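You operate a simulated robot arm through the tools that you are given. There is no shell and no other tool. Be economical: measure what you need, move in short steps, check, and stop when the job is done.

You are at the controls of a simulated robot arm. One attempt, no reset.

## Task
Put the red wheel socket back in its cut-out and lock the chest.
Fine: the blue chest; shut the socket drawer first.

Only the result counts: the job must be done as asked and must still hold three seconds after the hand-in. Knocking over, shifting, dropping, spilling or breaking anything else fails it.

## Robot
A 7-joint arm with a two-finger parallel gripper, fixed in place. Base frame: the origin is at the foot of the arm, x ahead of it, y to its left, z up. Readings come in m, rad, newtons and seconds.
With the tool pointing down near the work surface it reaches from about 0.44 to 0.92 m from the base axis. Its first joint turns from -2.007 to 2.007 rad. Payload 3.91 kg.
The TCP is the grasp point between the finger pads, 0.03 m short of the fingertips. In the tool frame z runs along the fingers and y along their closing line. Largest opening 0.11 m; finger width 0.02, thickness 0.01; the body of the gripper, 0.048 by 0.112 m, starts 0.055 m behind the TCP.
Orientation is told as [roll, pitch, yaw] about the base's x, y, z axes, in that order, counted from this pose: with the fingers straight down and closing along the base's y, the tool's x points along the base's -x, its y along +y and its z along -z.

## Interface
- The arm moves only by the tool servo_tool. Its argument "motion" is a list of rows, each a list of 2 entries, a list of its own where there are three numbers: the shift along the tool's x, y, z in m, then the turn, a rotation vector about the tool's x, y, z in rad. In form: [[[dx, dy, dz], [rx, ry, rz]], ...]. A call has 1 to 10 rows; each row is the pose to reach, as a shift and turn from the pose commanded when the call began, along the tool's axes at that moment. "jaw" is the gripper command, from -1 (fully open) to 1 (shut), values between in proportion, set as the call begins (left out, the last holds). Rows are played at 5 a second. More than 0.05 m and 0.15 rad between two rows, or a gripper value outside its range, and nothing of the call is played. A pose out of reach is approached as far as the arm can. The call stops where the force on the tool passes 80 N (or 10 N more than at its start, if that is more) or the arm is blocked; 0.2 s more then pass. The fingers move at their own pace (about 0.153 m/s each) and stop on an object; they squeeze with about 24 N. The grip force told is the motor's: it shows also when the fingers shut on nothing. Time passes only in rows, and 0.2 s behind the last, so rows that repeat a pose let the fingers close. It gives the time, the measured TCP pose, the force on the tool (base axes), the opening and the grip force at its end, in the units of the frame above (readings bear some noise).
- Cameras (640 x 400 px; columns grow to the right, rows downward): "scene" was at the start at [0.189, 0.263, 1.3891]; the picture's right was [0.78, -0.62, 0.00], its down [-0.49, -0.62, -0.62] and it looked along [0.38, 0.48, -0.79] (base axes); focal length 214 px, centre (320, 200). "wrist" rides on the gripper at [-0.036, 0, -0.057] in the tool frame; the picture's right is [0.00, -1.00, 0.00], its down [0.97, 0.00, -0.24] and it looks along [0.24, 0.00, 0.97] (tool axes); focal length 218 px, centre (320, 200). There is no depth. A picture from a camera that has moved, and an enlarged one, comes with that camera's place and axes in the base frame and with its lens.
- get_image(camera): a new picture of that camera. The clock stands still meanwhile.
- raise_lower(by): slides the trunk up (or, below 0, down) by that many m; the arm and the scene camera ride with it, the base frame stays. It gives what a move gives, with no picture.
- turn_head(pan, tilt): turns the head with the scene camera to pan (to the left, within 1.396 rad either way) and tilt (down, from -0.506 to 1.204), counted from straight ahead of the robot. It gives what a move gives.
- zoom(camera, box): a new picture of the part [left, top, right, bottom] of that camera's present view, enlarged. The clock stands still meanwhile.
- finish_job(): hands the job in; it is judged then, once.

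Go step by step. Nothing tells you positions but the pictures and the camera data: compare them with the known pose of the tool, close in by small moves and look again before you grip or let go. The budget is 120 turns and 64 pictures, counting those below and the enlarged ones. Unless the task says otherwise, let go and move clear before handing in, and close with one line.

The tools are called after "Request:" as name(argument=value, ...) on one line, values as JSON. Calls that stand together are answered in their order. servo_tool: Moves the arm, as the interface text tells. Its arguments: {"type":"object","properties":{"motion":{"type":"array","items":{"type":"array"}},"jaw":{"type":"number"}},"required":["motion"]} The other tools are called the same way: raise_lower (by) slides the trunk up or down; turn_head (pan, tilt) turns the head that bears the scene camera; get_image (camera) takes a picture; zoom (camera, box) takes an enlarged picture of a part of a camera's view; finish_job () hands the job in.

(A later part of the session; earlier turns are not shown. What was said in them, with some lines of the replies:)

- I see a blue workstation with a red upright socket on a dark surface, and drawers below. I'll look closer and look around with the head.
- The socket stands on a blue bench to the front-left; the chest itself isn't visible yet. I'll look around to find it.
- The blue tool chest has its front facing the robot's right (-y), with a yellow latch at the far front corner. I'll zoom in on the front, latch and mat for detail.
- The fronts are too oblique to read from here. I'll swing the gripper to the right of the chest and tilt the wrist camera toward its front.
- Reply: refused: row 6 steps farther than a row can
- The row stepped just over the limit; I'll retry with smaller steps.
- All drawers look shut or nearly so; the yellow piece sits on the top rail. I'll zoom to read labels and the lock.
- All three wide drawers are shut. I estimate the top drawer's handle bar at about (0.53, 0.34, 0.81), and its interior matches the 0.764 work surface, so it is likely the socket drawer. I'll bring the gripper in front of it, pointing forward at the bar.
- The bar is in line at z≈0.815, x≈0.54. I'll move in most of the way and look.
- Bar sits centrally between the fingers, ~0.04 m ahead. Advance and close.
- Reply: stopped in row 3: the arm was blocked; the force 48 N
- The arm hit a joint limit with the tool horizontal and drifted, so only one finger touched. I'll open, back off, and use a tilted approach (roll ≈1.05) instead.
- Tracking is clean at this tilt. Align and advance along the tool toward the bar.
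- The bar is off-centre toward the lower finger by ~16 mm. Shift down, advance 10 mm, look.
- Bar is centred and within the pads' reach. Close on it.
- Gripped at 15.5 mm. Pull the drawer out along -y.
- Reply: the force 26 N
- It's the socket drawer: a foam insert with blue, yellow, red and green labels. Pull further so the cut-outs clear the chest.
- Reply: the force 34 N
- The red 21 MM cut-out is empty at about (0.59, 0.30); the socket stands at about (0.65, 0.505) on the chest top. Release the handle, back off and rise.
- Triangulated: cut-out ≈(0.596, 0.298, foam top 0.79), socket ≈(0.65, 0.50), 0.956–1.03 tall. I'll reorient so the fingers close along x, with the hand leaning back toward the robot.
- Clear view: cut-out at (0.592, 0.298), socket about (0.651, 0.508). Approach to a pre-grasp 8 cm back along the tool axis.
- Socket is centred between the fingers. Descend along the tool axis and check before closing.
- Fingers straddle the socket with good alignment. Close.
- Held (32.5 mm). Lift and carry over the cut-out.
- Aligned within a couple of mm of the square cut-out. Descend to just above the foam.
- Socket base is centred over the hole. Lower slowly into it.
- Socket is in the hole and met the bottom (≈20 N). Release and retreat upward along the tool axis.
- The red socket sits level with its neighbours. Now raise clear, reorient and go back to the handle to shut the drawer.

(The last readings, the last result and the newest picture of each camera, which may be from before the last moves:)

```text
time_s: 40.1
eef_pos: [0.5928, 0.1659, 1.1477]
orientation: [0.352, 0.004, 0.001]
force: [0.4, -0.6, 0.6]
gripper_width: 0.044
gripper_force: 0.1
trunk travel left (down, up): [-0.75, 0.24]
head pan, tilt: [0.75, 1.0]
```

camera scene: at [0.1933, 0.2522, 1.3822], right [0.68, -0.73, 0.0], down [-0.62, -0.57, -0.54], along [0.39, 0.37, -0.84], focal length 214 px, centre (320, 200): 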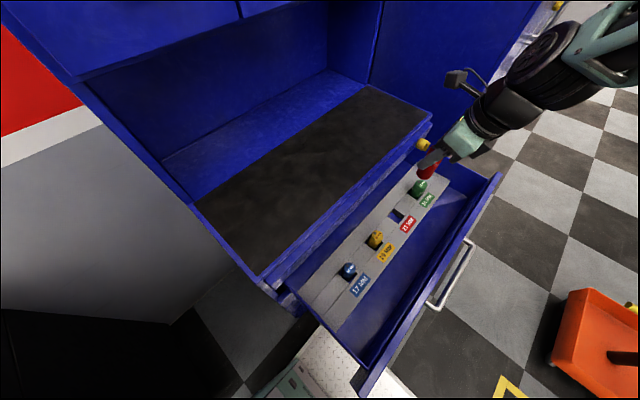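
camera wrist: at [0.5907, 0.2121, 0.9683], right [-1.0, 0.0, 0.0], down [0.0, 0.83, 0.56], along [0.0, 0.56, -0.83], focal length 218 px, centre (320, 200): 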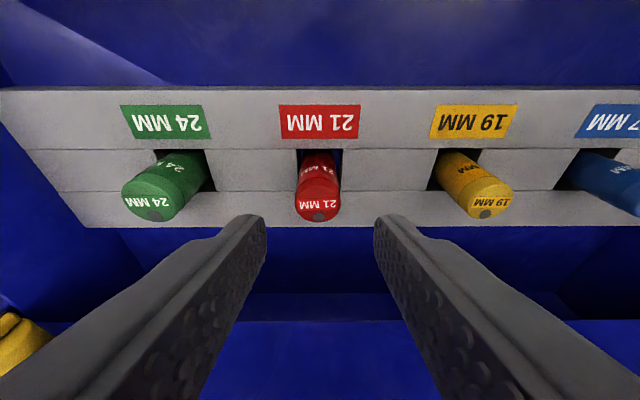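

Now swing back to the handle by the reverse path.

Request:
servo_tool(motion=[[[0.009, -0.028, 0.004], [-0.12, 0, 0]], [[0.018, -0.056, 0.008], [-0.24, 0, 0]], [[0.027, -0.085, 0.012], [-0.36, 0, 0]], [[0.035, -0.113, 0.016], [-0.48, 0, 0]], [[0.044, -0.141, 0.02], [-0.6, 0, 0]], [[0.053, -0.169, 0.0233], [-0.717, 0, 0]], [[0.053, -0.169, 0.0233], [-0.717, 0, 0]]], jaw=0)

Request:
servo_tool(motion=[[[0, -0.04, 0.02], [0, 0, 0]], [[0, -0.08, 0.04], [0, 0, 0]], [[0, -0.12, 0.06], [0, 0, 0]], [[0, -0.16, 0.08], [0, 0, 0]], [[0, -0.19, 0.11], [0, 0, 0]], [[0, -0.19, 0.14], [0, 0, 0]]])

Request:
get_image(camera="wrist")

```text
time_s: 41.8
eef_pos: [0.54, 0.0154, 1.0662]
orientation: [1.067, 0.003, -0.001]
force: [-0.3, 0.4, 0.0]
gripper_width: 0.0549
gripper_force: 0.1
trunk travel left (down, up): [-0.75, 0.24]
head pan, tilt: [0.75, 1.0]
```

```text
time_s: 43.1
eef_pos: [0.5391, 0.0445, 0.8312]
orientation: [1.067, 0.005, -0.001]
force: [0.3, -0.1, 0.7]
gripper_width: 0.0549
gripper_force: 0.0
trunk travel left (down, up): [-0.75, 0.24]
head pan, tilt: [0.75, 1.0]
```

```text
25 pictures are left
camera wrist: at [0.576, -0.004, 0.8599], right [0.0, -0.48, -0.88], down [-0.97, -0.21, 0.12], along [-0.24, 0.85, -0.47], focal length 218 px, centre (320, 200)
```

wrist: 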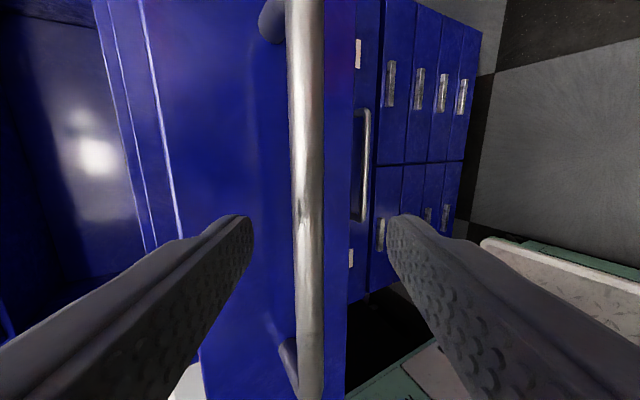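

Bar nearly centred. Move in, grip, then push the drawer shut.

Request:
servo_tool(motion=[[[0, 0.0065, 0.02], [0, 0, 0]], [[0, 0.0065, 0.0387], [0, 0, 0]]])

Request:
servo_tool(motion=[[[0, 0, 0], [0, 0, 0]], [[0, 0, 0], [0, 0, 0]], [[0, 0, 0], [0, 0, 0]]], jaw=1)

Request:
servo_tool(motion=[[[0, 0.0058, 0.0105], [0, 0, 0]], [[0, 0.0154, 0.028], [0, 0, 0]], [[0, 0.025, 0.0455], [0, 0, 0]], [[0, 0.0348, 0.063], [0, 0, 0]], [[0, 0.0444, 0.0806], [0, 0, 0]], [[0, 0.054, 0.098], [0, 0, 0]], [[0, 0.0638, 0.1156], [0, 0, 0]], [[0, 0.0734, 0.133], [0, 0, 0]], [[0, 0.083, 0.1507], [0, 0, 0]], [[0, 0.0927, 0.168], [0, 0, 0]]])

```text
time_s: 43.8
eef_pos: [0.5373, 0.0821, 0.8189]
orientation: [1.065, 0.004, -0.001]
force: [0.1, 0.8, 0.5]
gripper_width: 0.0551
gripper_force: 0.0
trunk travel left (down, up): [-0.75, 0.24]
head pan, tilt: [0.75, 1.0]
```

```text
time_s: 44.5
eef_pos: [0.539, 0.0836, 0.8184]
orientation: [1.064, 0.004, 0.0]
force: [-1.8, -0.3, -12.6]
gripper_width: 0.0155
gripper_force: 44.8
trunk travel left (down, up): [-0.75, 0.24]
head pan, tilt: [0.75, 1.0]
```

```text
time_s: 46.8
eef_pos: [0.539, 0.2726, 0.8177]
orientation: [1.063, 0.008, 0.001]
force: [-2.0, -0.8, -32.9]
gripper_width: 0.0155
gripper_force: 45.7
trunk travel left (down, up): [-0.75, 0.24]
head pan, tilt: [0.75, 1.0]
```

Request:
servo_tool(motion=[[[0, 0.0068, 0.0123], [0, 0, 0]], [[0, 0.0135, 0.0245], [0, 0, 0]], [[0, 0.0184, 0.0333], [0, 0, 0]], [[0, 0.0212, 0.0385], [0, 0, 0]], [[0, 0.024, 0.043], [0, 0, 0]]])

Request:
get_image(camera="scene")

```text
time_s: 48.0
eef_pos: [0.5401, 0.3226, 0.8173]
orientation: [1.062, 0.004, -0.001]
force: [2.6, -0.2, -33.2]
gripper_width: 0.0156
gripper_force: 44.8
trunk travel left (down, up): [-0.75, 0.24]
head pan, tilt: [0.75, 1.0]
```

```text
24 pictures are left
camera scene: at [0.1943, 0.2521, 1.3819], right [0.68, -0.73, 0.0], down [-0.62, -0.57, -0.54], along [0.39, 0.37, -0.84], focal length 214 px, centre (320, 200)
```

scene: 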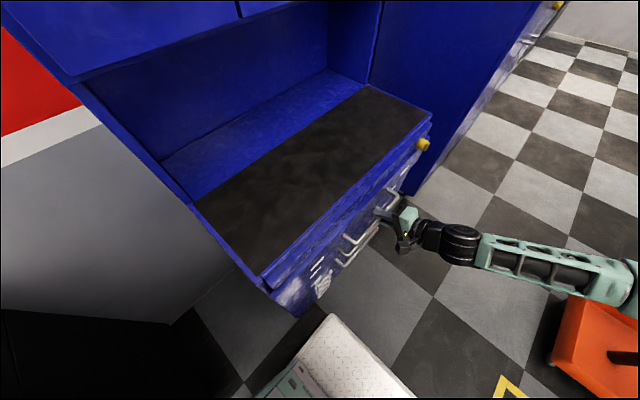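

No end-stop felt yet (the drawer was perhaps a touch ajar at first). Push gently further until it stops.

Request:
servo_tool(motion=[[[0, 0.0024, 0.0044], [0, 0, 0]], [[0, 0.0048, 0.0088], [0, 0, 0]], [[0, 0.0072, 0.0131], [0, 0, 0]], [[0, 0.0097, 0.0175], [0, 0, 0]]])

Request:
get_image(camera="wrist")

```text
time_s: 49.0
eef_pos: [0.5386, 0.3394, 0.8156]
orientation: [1.058, 0.004, -0.002]
force: [5.0, -56.5, -25.8]
gripper_width: 0.0157
gripper_force: 45.3
trunk travel left (down, up): [-0.75, 0.24]
head pan, tilt: [0.75, 1.0]
```

```text
23 pictures are left
camera wrist: at [0.5744, 0.2907, 0.8433], right [-0.01, -0.49, -0.87], down [-0.97, -0.21, 0.12], along [-0.24, 0.85, -0.48], focal length 218 px, centre (320, 200)
```

wrist: 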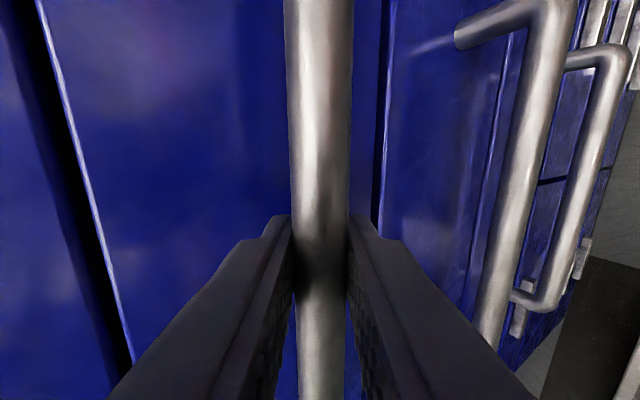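

A firm stop now (-56 N): the drawer is shut. Release and back off to view the latch.

Request:
servo_tool(motion=[[[0, 0, 0], [0, 0, 0]], [[0, 0, 0], [0, 0, 0]], [[0, 0, -0.03], [0, 0, 0]], [[0, 0, -0.07], [0, 0, 0]], [[-0.02, 0, -0.11], [0, 0, 0]], [[-0.04, 0, -0.15], [0, 0, 0]], [[-0.07, 0, -0.18], [0, 0, 0]], [[-0.1, -0.02, -0.21], [0, 0, 0]], [[-0.13, -0.04, -0.23], [0, 0, 0]]], jaw=0)

Request:
get_image(camera="wrist")

Request:
get_image(camera="scene")

```text
time_s: 51.0
eef_pos: [0.6665, 0.1196, 0.8978]
orientation: [1.067, 0.004, 0.001]
force: [-0.8, -0.2, 0.1]
gripper_width: 0.0551
gripper_force: 0.0
trunk travel left (down, up): [-0.75, 0.24]
head pan, tilt: [0.75, 1.0]
```

```text
22 pictures are left
camera wrist: at [0.7027, 0.0711, 0.9265], right [0.0, -0.48, -0.88], down [-0.97, -0.21, 0.12], along [-0.24, 0.85, -0.47], focal length 218 px, centre (320, 200)
```

wrist: 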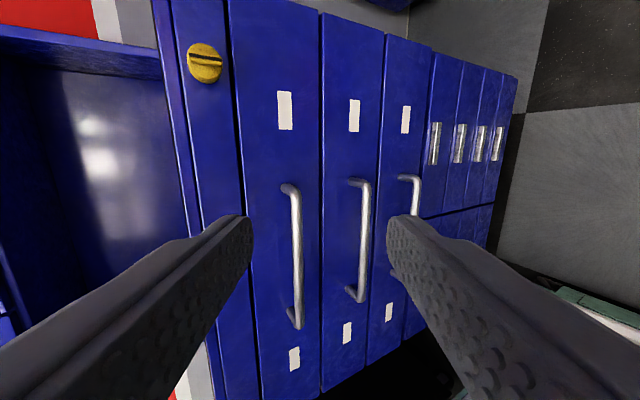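

```text
21 pictures are left
camera scene: at [0.1931, 0.2519, 1.3823], right [0.68, -0.73, 0.0], down [-0.62, -0.57, -0.54], along [0.4, 0.37, -0.84], focal length 214 px, centre (320, 200)
```

scene: 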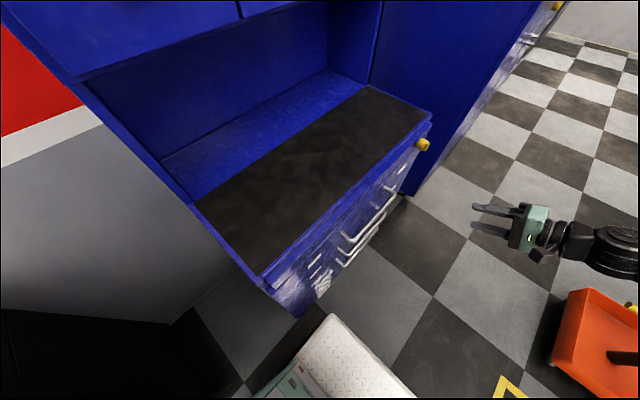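

The drawer is now flush. The lock is a yellow round turn knob with a bar across it; zoom in.

Request:
zoom(camera="wrist", box=[150, 20, 270, 100])

Request:
zoom(camera="scene", box=[390, 120, 450, 160])

```text
5.00 times, centred on (210, 60) of wrist
camera zoom: at [0.7027, 0.0711, 0.9265], right [0.0, -0.48, -0.88], down [-0.97, -0.21, 0.12], along [-0.24, 0.85, -0.47], focal length 1091 px, centre (870, 900)
```

zoom: 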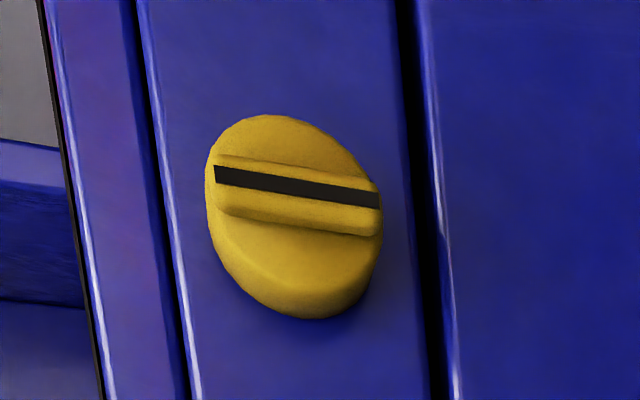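

```text
10.00 times, centred on (420, 140) of scene
camera zoom: at [0.1931, 0.2519, 1.3823], right [0.68, -0.73, 0.0], down [-0.62, -0.57, -0.54], along [0.4, 0.37, -0.84], focal length 2145 px, centre (-680, 800)
```

zoom: 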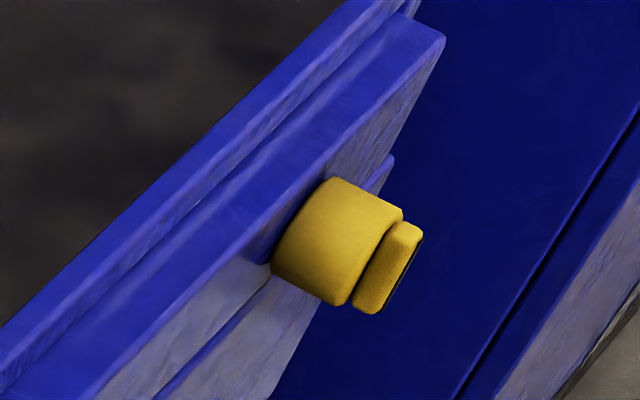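

The lock knob: axis along y at about (0.79, ~0.35, 0.907), ridge now vertical, so it needs a quarter turn. I'll test pointing the tool straight at it, where the arm is more extended.

Request:
servo_tool(motion=[[[-0.024, 0.0085, 0.0113], [-0.09, 0, 0]], [[-0.048, 0.017, 0.0226], [-0.18, 0, 0]], [[-0.072, 0.0256, 0.034], [-0.27, 0, 0]], [[-0.096, 0.034, 0.045], [-0.38, 0, 0]], [[-0.12, 0.0426, 0.0565], [-0.5, 0, 0]], [[-0.12, 0.0426, 0.0565], [-0.5, 0, 0]]])

Request:
get_image(camera="wrist")

```text
time_s: 52.4
eef_pos: [0.789, 0.1936, 0.9061]
orientation: [1.568, 0.004, 0.0]
force: [0.9, 0.7, -0.2]
gripper_width: 0.0551
gripper_force: 0.0
trunk travel left (down, up): [-0.75, 0.24]
head pan, tilt: [0.75, 1.0]
```

```text
18 pictures are left
camera wrist: at [0.8246, 0.1366, 0.907], right [0.0, 0.0, -1.0], down [-0.97, -0.24, 0.0], along [-0.24, 0.97, 0.0], focal length 218 px, centre (320, 200)
```

wrist: 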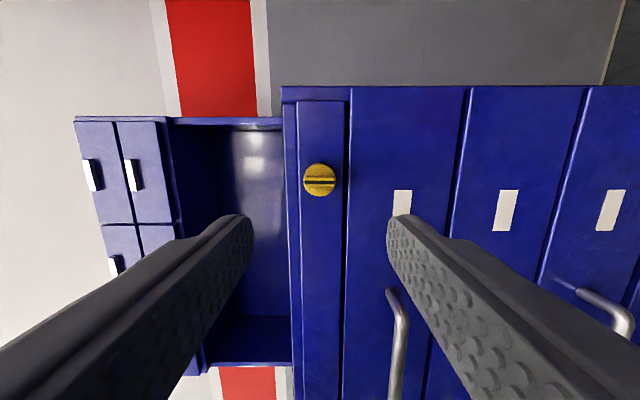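

Tracking is perfect here and the knob is at x≈0.791, z≈0.907. Rotate the gripper −90° so the fingers straddle the vertical ridge.

Request:
servo_tool(motion=[[[0, 0, 0], [0, 0, -0.149]], [[0, 0, 0], [0, 0, -0.298]], [[0, 0, 0], [0, 0, -0.447]], [[0, 0, 0], [0, 0, -0.596]], [[0, 0, 0], [0, 0, -0.745]], [[0, 0, 0], [0, 0, -0.894]], [[0, 0, 0], [0, 0, -1.043]], [[0, 0, 0], [0, 0, -1.192]], [[0, 0, 0], [0, 0, -1.341]], [[0, 0, 0], [0, 0, -1.49]]])

Request:
servo_tool(motion=[[[0, 0, 0.02], [0, 0, -0.081]], [[0, 0, 0.05], [0, 0, -0.081]], [[0, 0, 0.08], [0, 0, -0.081]]])

Request:
get_image(camera="wrist")

```text
time_s: 54.5
eef_pos: [0.7894, 0.1918, 0.9058]
orientation: [1.525, -1.489, 0.044]
force: [0.4, -0.2, -0.2]
gripper_width: 0.0549
gripper_force: 0.0
trunk travel left (down, up): [-0.75, 0.24]
head pan, tilt: [0.75, 1.0]
```

```text
time_s: 55.4
eef_pos: [0.7896, 0.2696, 0.9047]
orientation: [0.648, -1.566, 0.92]
force: [0.1, -0.1, 0.0]
gripper_width: 0.0549
gripper_force: 0.1
trunk travel left (down, up): [-0.75, 0.24]
head pan, tilt: [0.75, 1.0]
```

```text
17 pictures are left
camera wrist: at [0.7902, 0.2145, 0.9426], right [1.0, 0.0, 0.0], down [0.0, -0.24, -0.97], along [0.0, 0.97, -0.24], focal length 218 px, centre (320, 200)
```

wrist: 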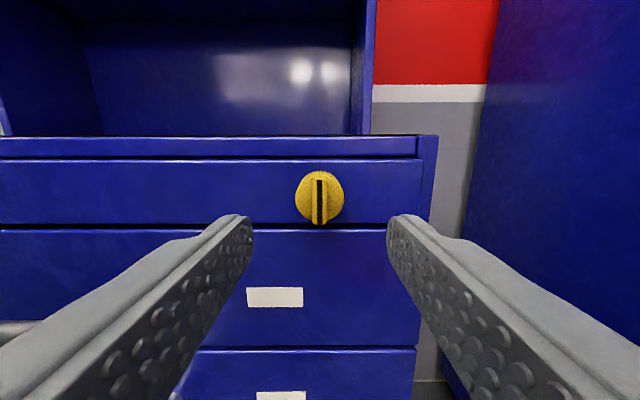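

Well lined up. Narrow the jaw to ~25 mm and advance to just in front of the ridge.

Request:
servo_tool(motion=[[[-0.002, 0, 0.02], [0, 0, 0]], [[-0.002, 0, 0.045], [0, 0, 0]], [[-0.002, 0, 0.045], [0, 0, 0]]], jaw=0.55)

Request:
get_image(camera="wrist")

Request:
zoom(camera="scene", box=[380, 110, 460, 170])

```text
time_s: 56.1
eef_pos: [0.7889, 0.3152, 0.9065]
orientation: [0.628, -1.566, 0.943]
force: [-0.2, 0.2, 0.0]
gripper_width: 0.0248
gripper_force: 0.0
trunk travel left (down, up): [-0.75, 0.24]
head pan, tilt: [0.75, 1.0]
```

```text
16 pictures are left
camera wrist: at [0.7891, 0.2607, 0.944], right [1.0, 0.0, 0.0], down [0.0, -0.24, -0.97], along [0.0, 0.97, -0.24], focal length 218 px, centre (320, 200)
```

wrist: 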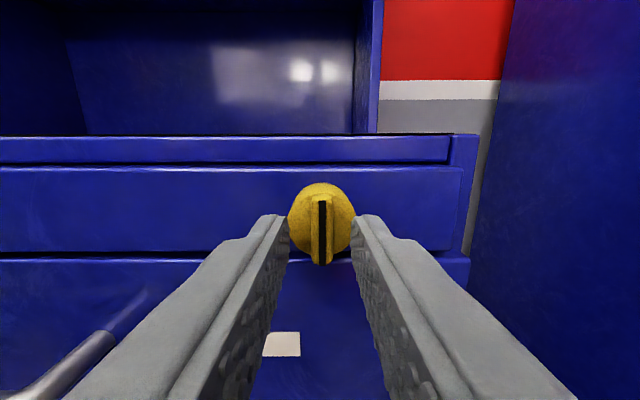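

```text
6.67 times, centred on (420, 140) of scene
camera zoom: at [0.1933, 0.2516, 1.3823], right [0.68, -0.73, 0.0], down [-0.62, -0.57, -0.54], along [0.4, 0.37, -0.84], focal length 1430 px, centre (-347, 600)
```

zoom: 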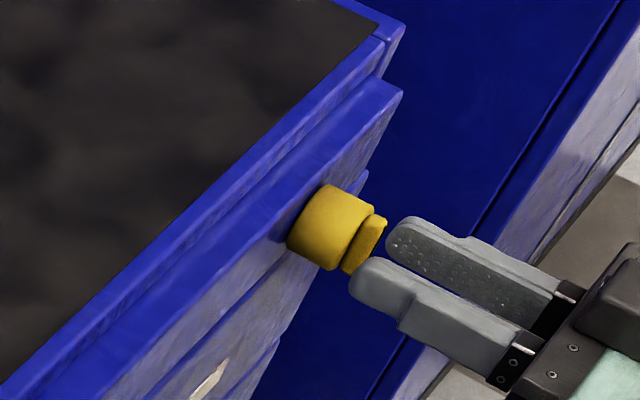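

Fingertips are about 10 mm short of the ridge and centred. Advance 14 mm and close on the ridge.

Request:
servo_tool(motion=[[[0, 0, 0.007], [0, 0, 0]], [[0, 0, 0.014], [0, 0, 0]]])

Request:
zoom(camera="scene", box=[390, 120, 450, 160])

```text
time_s: 56.8
eef_pos: [0.7887, 0.3266, 0.907]
orientation: [0.673, -1.568, 0.893]
force: [-5.1, -26.9, -1.9]
gripper_width: 0.0272
gripper_force: 2.6
trunk travel left (down, up): [-0.75, 0.24]
head pan, tilt: [0.75, 1.0]
```

```text
10.00 times, centred on (420, 140) of scene
camera zoom: at [0.1929, 0.2497, 1.3826], right [0.68, -0.73, 0.0], down [-0.62, -0.57, -0.54], along [0.4, 0.37, -0.84], focal length 2145 px, centre (-680, 800)
```

zoom: 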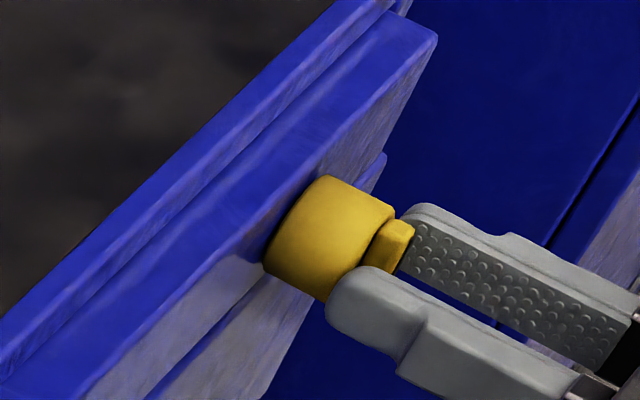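

The tips touch the knob face, straddling the ridge. Ease back slightly and close.

Request:
servo_tool(motion=[[[0, 0, -0.004], [0, 0, 0]], [[0, 0, -0.004], [0, 0, 0]], [[0, 0, -0.004], [0, 0, 0]]], jaw=1)

```text
time_s: 57.5
eef_pos: [0.7889, 0.3265, 0.9062]
orientation: [0.596, -1.566, 0.969]
force: [10.6, -8.3, -1.9]
gripper_width: 0.0099
gripper_force: 45.0
trunk travel left (down, up): [-0.75, 0.24]
head pan, tilt: [0.75, 1.0]
```

Ridge gripped (9.9 mm). Turn clockwise a little and watch the forces.

Request:
servo_tool(motion=[[[0, 0, 0], [0, 0, 0.1]], [[0, 0, 0], [0, 0, 0.2]], [[0, 0, 0], [0, 0, 0.3]], [[0, 0, 0], [0, 0, 0.4]]])

Request:
get_image(camera="wrist")

```text
time_s: 58.5
eef_pos: [0.7906, 0.3258, 0.9072]
orientation: [1.562, -1.167, 0.006]
force: [19.3, -10.7, -2.2]
gripper_width: 0.0102
gripper_force: 44.7
trunk travel left (down, up): [-0.75, 0.24]
head pan, tilt: [0.75, 1.0]
```

```text
13 pictures are left
camera wrist: at [0.8045, 0.2712, 0.9417], right [0.92, 0.0, -0.39], down [-0.38, -0.24, -0.89], along [-0.09, 0.97, -0.22], focal length 218 px, centre (320, 200)
```

wrist: 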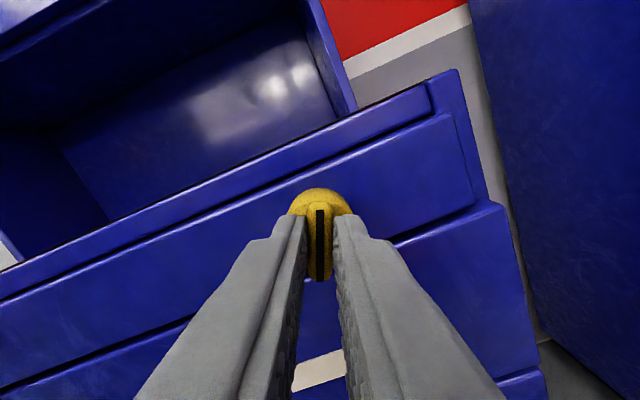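

The knob turns with the gripper. Continue to 90°.

Request:
servo_tool(motion=[[[0, 0, 0], [0, 0, 0.14]], [[0, 0, 0], [0, 0, 0.28]], [[0, 0, 0], [0, 0, 0.42]], [[0, 0, 0], [0, 0, 0.56]], [[0, 0, 0], [0, 0, 0.7]], [[0, 0, 0], [0, 0, 0.84]], [[0, 0, 0], [0, 0, 0.98]], [[0, 0, 0], [0, 0, 1.12]], [[0, 0, 0], [0, 0, 1.19]]])

Request:
get_image(camera="wrist")

```text
time_s: 60.5
eef_pos: [0.7911, 0.3268, 0.9062]
orientation: [1.566, 0.023, -0.004]
force: [31.0, 2.2, -1.6]
gripper_width: 0.0097
gripper_force: 44.9
trunk travel left (down, up): [-0.75, 0.24]
head pan, tilt: [0.75, 1.0]
```

```text
12 pictures are left
camera wrist: at [0.827, 0.2709, 0.9065], right [-0.02, -0.01, -1.0], down [-0.97, -0.24, 0.02], along [-0.24, 0.97, 0.0], focal length 218 px, centre (320, 200)
```

wrist: 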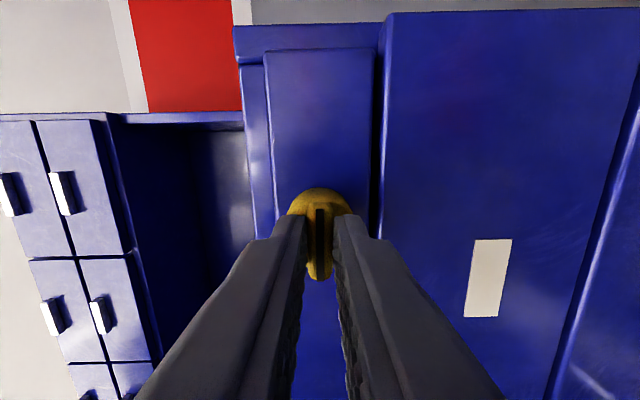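

The ridge is now horizontal. I'll nudge slightly further to feel for the end-stop.

Request:
servo_tool(motion=[[[0, 0, 0], [0, 0, 0.06]], [[0, 0, 0], [0, 0, 0.12]], [[0, 0, 0], [0, 0, 0.12]]])

```text
time_s: 61.4
eef_pos: [0.7917, 0.3274, 0.9068]
orientation: [1.563, 0.142, -0.003]
force: [25.9, -4.1, -5.6]
gripper_width: 0.0122
gripper_force: 44.7
trunk travel left (down, up): [-0.75, 0.24]
head pan, tilt: [0.75, 1.0]
```

The jaw got spread (12.2 mm), so the knob has hit its end-stop at 90°. Turn back square, release, and back away.

Request:
servo_tool(motion=[[[0, 0, 0], [0, 0, -0.07]], [[0, 0, 0], [0, 0, -0.14]], [[0, 0, 0], [0, 0, -0.14]]])

Request:
servo_tool(motion=[[[0, 0, 0], [0, 0, 0]], [[0, 0, 0], [0, 0, 0]], [[0, 0, -0.03], [0, 0, 0]], [[0, 0, -0.07], [0, 0, 0]], [[0, 0, -0.11], [0, 0, 0]], [[0, 0, -0.15], [0, 0, 0]]], jaw=0.5)

Request:
get_image(camera="wrist")

Request:
get_image(camera="scene")

```text
time_s: 62.1
eef_pos: [0.789, 0.3266, 0.9063]
orientation: [1.566, 0.005, -0.002]
force: [20.1, -7.0, -9.4]
gripper_width: 0.0097
gripper_force: 45.2
trunk travel left (down, up): [-0.75, 0.24]
head pan, tilt: [0.75, 1.0]
```

```text
time_s: 63.5
eef_pos: [0.7889, 0.1787, 0.9105]
orientation: [1.567, 0.002, 0.002]
force: [0.4, 0.7, 0.1]
gripper_width: 0.0277
gripper_force: 0.0
trunk travel left (down, up): [-0.75, 0.24]
head pan, tilt: [0.75, 1.0]
```

```text
11 pictures are left
camera wrist: at [0.8247, 0.1239, 0.9115], right [0.0, 0.0, -1.0], down [-0.97, -0.24, 0.0], along [-0.24, 0.97, 0.0], focal length 218 px, centre (320, 200)
```

wrist: 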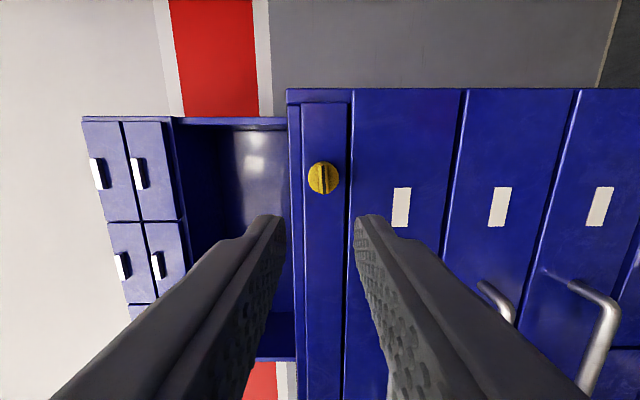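

```text
10 pictures are left
camera scene: at [0.1932, 0.2522, 1.3822], right [0.68, -0.73, 0.0], down [-0.62, -0.57, -0.54], along [0.39, 0.37, -0.84], focal length 214 px, centre (320, 200)
```

scene: 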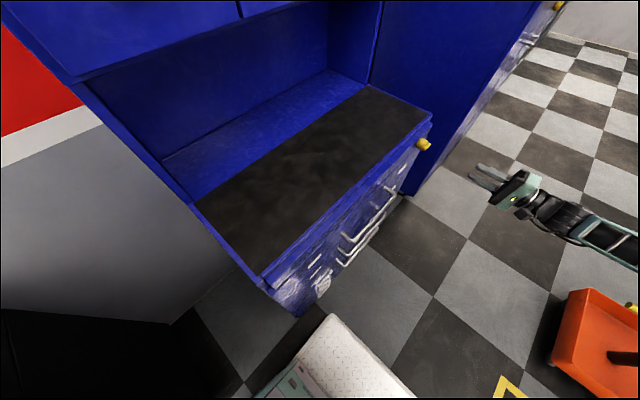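

The knob looks horizontal; a zoom checks angle and drawer flushness.

Request:
zoom(camera="wrist", box=[280, 130, 370, 220])

Request:
zoom(camera="scene", box=[250, 120, 450, 320])

```text
4.44 times, centred on (325, 175) of wrist
camera zoom: at [0.8247, 0.1239, 0.9115], right [0.0, 0.0, -1.0], down [-0.97, -0.24, 0.0], along [-0.24, 0.97, 0.0], focal length 970 px, centre (298, 311)
```

zoom: 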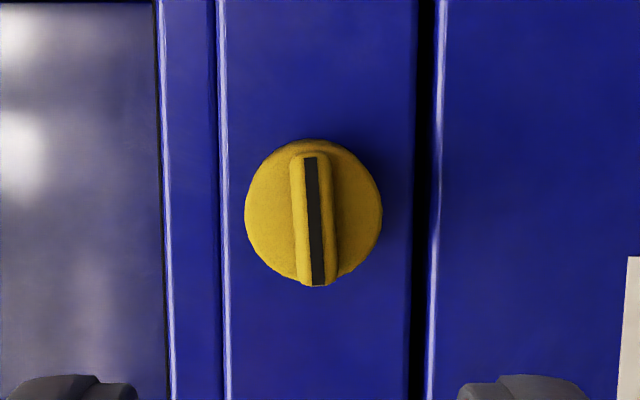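

```text
2.00 times, centred on (350, 220) of scene
camera zoom: at [0.1932, 0.2522, 1.3822], right [0.68, -0.73, 0.0], down [-0.62, -0.57, -0.54], along [0.39, 0.37, -0.84], focal length 429 px, centre (260, 160)
```

zoom: 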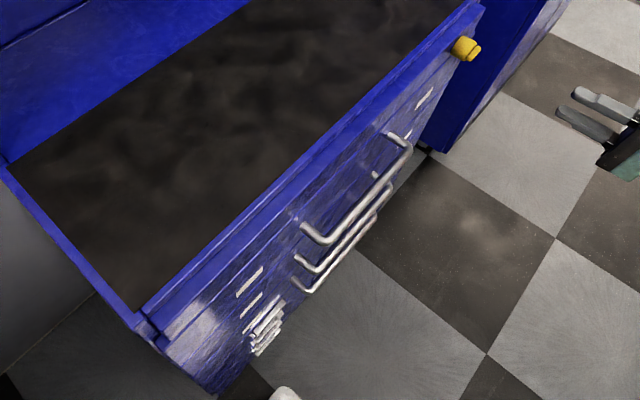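

The ridge is about 3° short of horizontal, as I turned it slightly back. I'll regrip and seat it fully against the stop, then release there.

Request:
servo_tool(motion=[[[-0.0015, -0.003, 0.04], [0, 0, 0]], [[-0.0015, -0.003, 0.08], [0, 0, 0]], [[-0.0015, -0.003, 0.12], [0, 0, 0]], [[-0.0015, -0.003, 0.14], [0, 0, 0]], [[-0.0015, -0.003, 0.146], [0, 0, 0]]])

Request:
servo_tool(motion=[[[0, 0, 0], [0, 0, 0]], [[0, 0, 0], [0, 0, 0]], [[0, 0, 0], [0, 0, 0.05]], [[0, 0, 0], [0, 0, 0.1]], [[0, 0, 0], [0, 0, 0.12]]], jaw=1)

Request:
servo_tool(motion=[[[0, 0, 0], [0, 0, 0]], [[0, 0, 0], [0, 0, 0]], [[0, 0, -0.03], [0, 0, 0]], [[0, 0, -0.07], [0, 0, 0]], [[0, 0, -0.11], [0, 0, 0]], [[0, 0, -0.15], [0, 0, 0]]], jaw=0.4)

Request:
zoom(camera="wrist", box=[260, 100, 400, 220])

```text
time_s: 64.8
eef_pos: [0.7901, 0.3237, 0.9056]
orientation: [1.567, 0.002, -0.002]
force: [0.3, -0.7, -0.2]
gripper_width: 0.0274
gripper_force: 0.1
trunk travel left (down, up): [-0.75, 0.24]
head pan, tilt: [0.75, 1.0]
```

```text
time_s: 66.0
eef_pos: [0.7903, 0.324, 0.9063]
orientation: [1.568, 0.121, -0.001]
force: [2.8, 5.5, 9.2]
gripper_width: 0.0116
gripper_force: 44.7
trunk travel left (down, up): [-0.75, 0.24]
head pan, tilt: [0.75, 1.0]
```

```text
time_s: 67.3
eef_pos: [0.7895, 0.1742, 0.9044]
orientation: [1.568, 0.123, 0.003]
force: [0.1, 0.6, -0.6]
gripper_width: 0.0331
gripper_force: 0.0
trunk travel left (down, up): [-0.75, 0.24]
head pan, tilt: [0.75, 1.0]
```

```text
3.33 times, centred on (330, 160) of wrist
camera zoom: at [0.8251, 0.1195, 0.9012], right [-0.12, 0.0, -0.99], down [-0.96, -0.24, 0.12], along [-0.24, 0.97, 0.03], focal length 728 px, centre (287, 333)
```

zoom: 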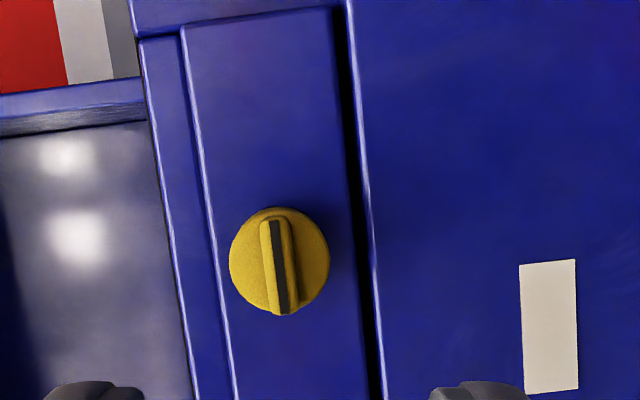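

The knob is now against its stop with the ridge parallel to the rail. The drawer is shut, the red socket is in its cut-out and the arm is clear, so I'm handing in.

Request:
finish_job()

```text
The job is handed in.
```

The red 21 MM socket is back in its cut-out, the socket drawer is shut, and the blue chest's yellow lock knob is turned a quarter turn to its stop. I did not pull the drawer to test the lock.
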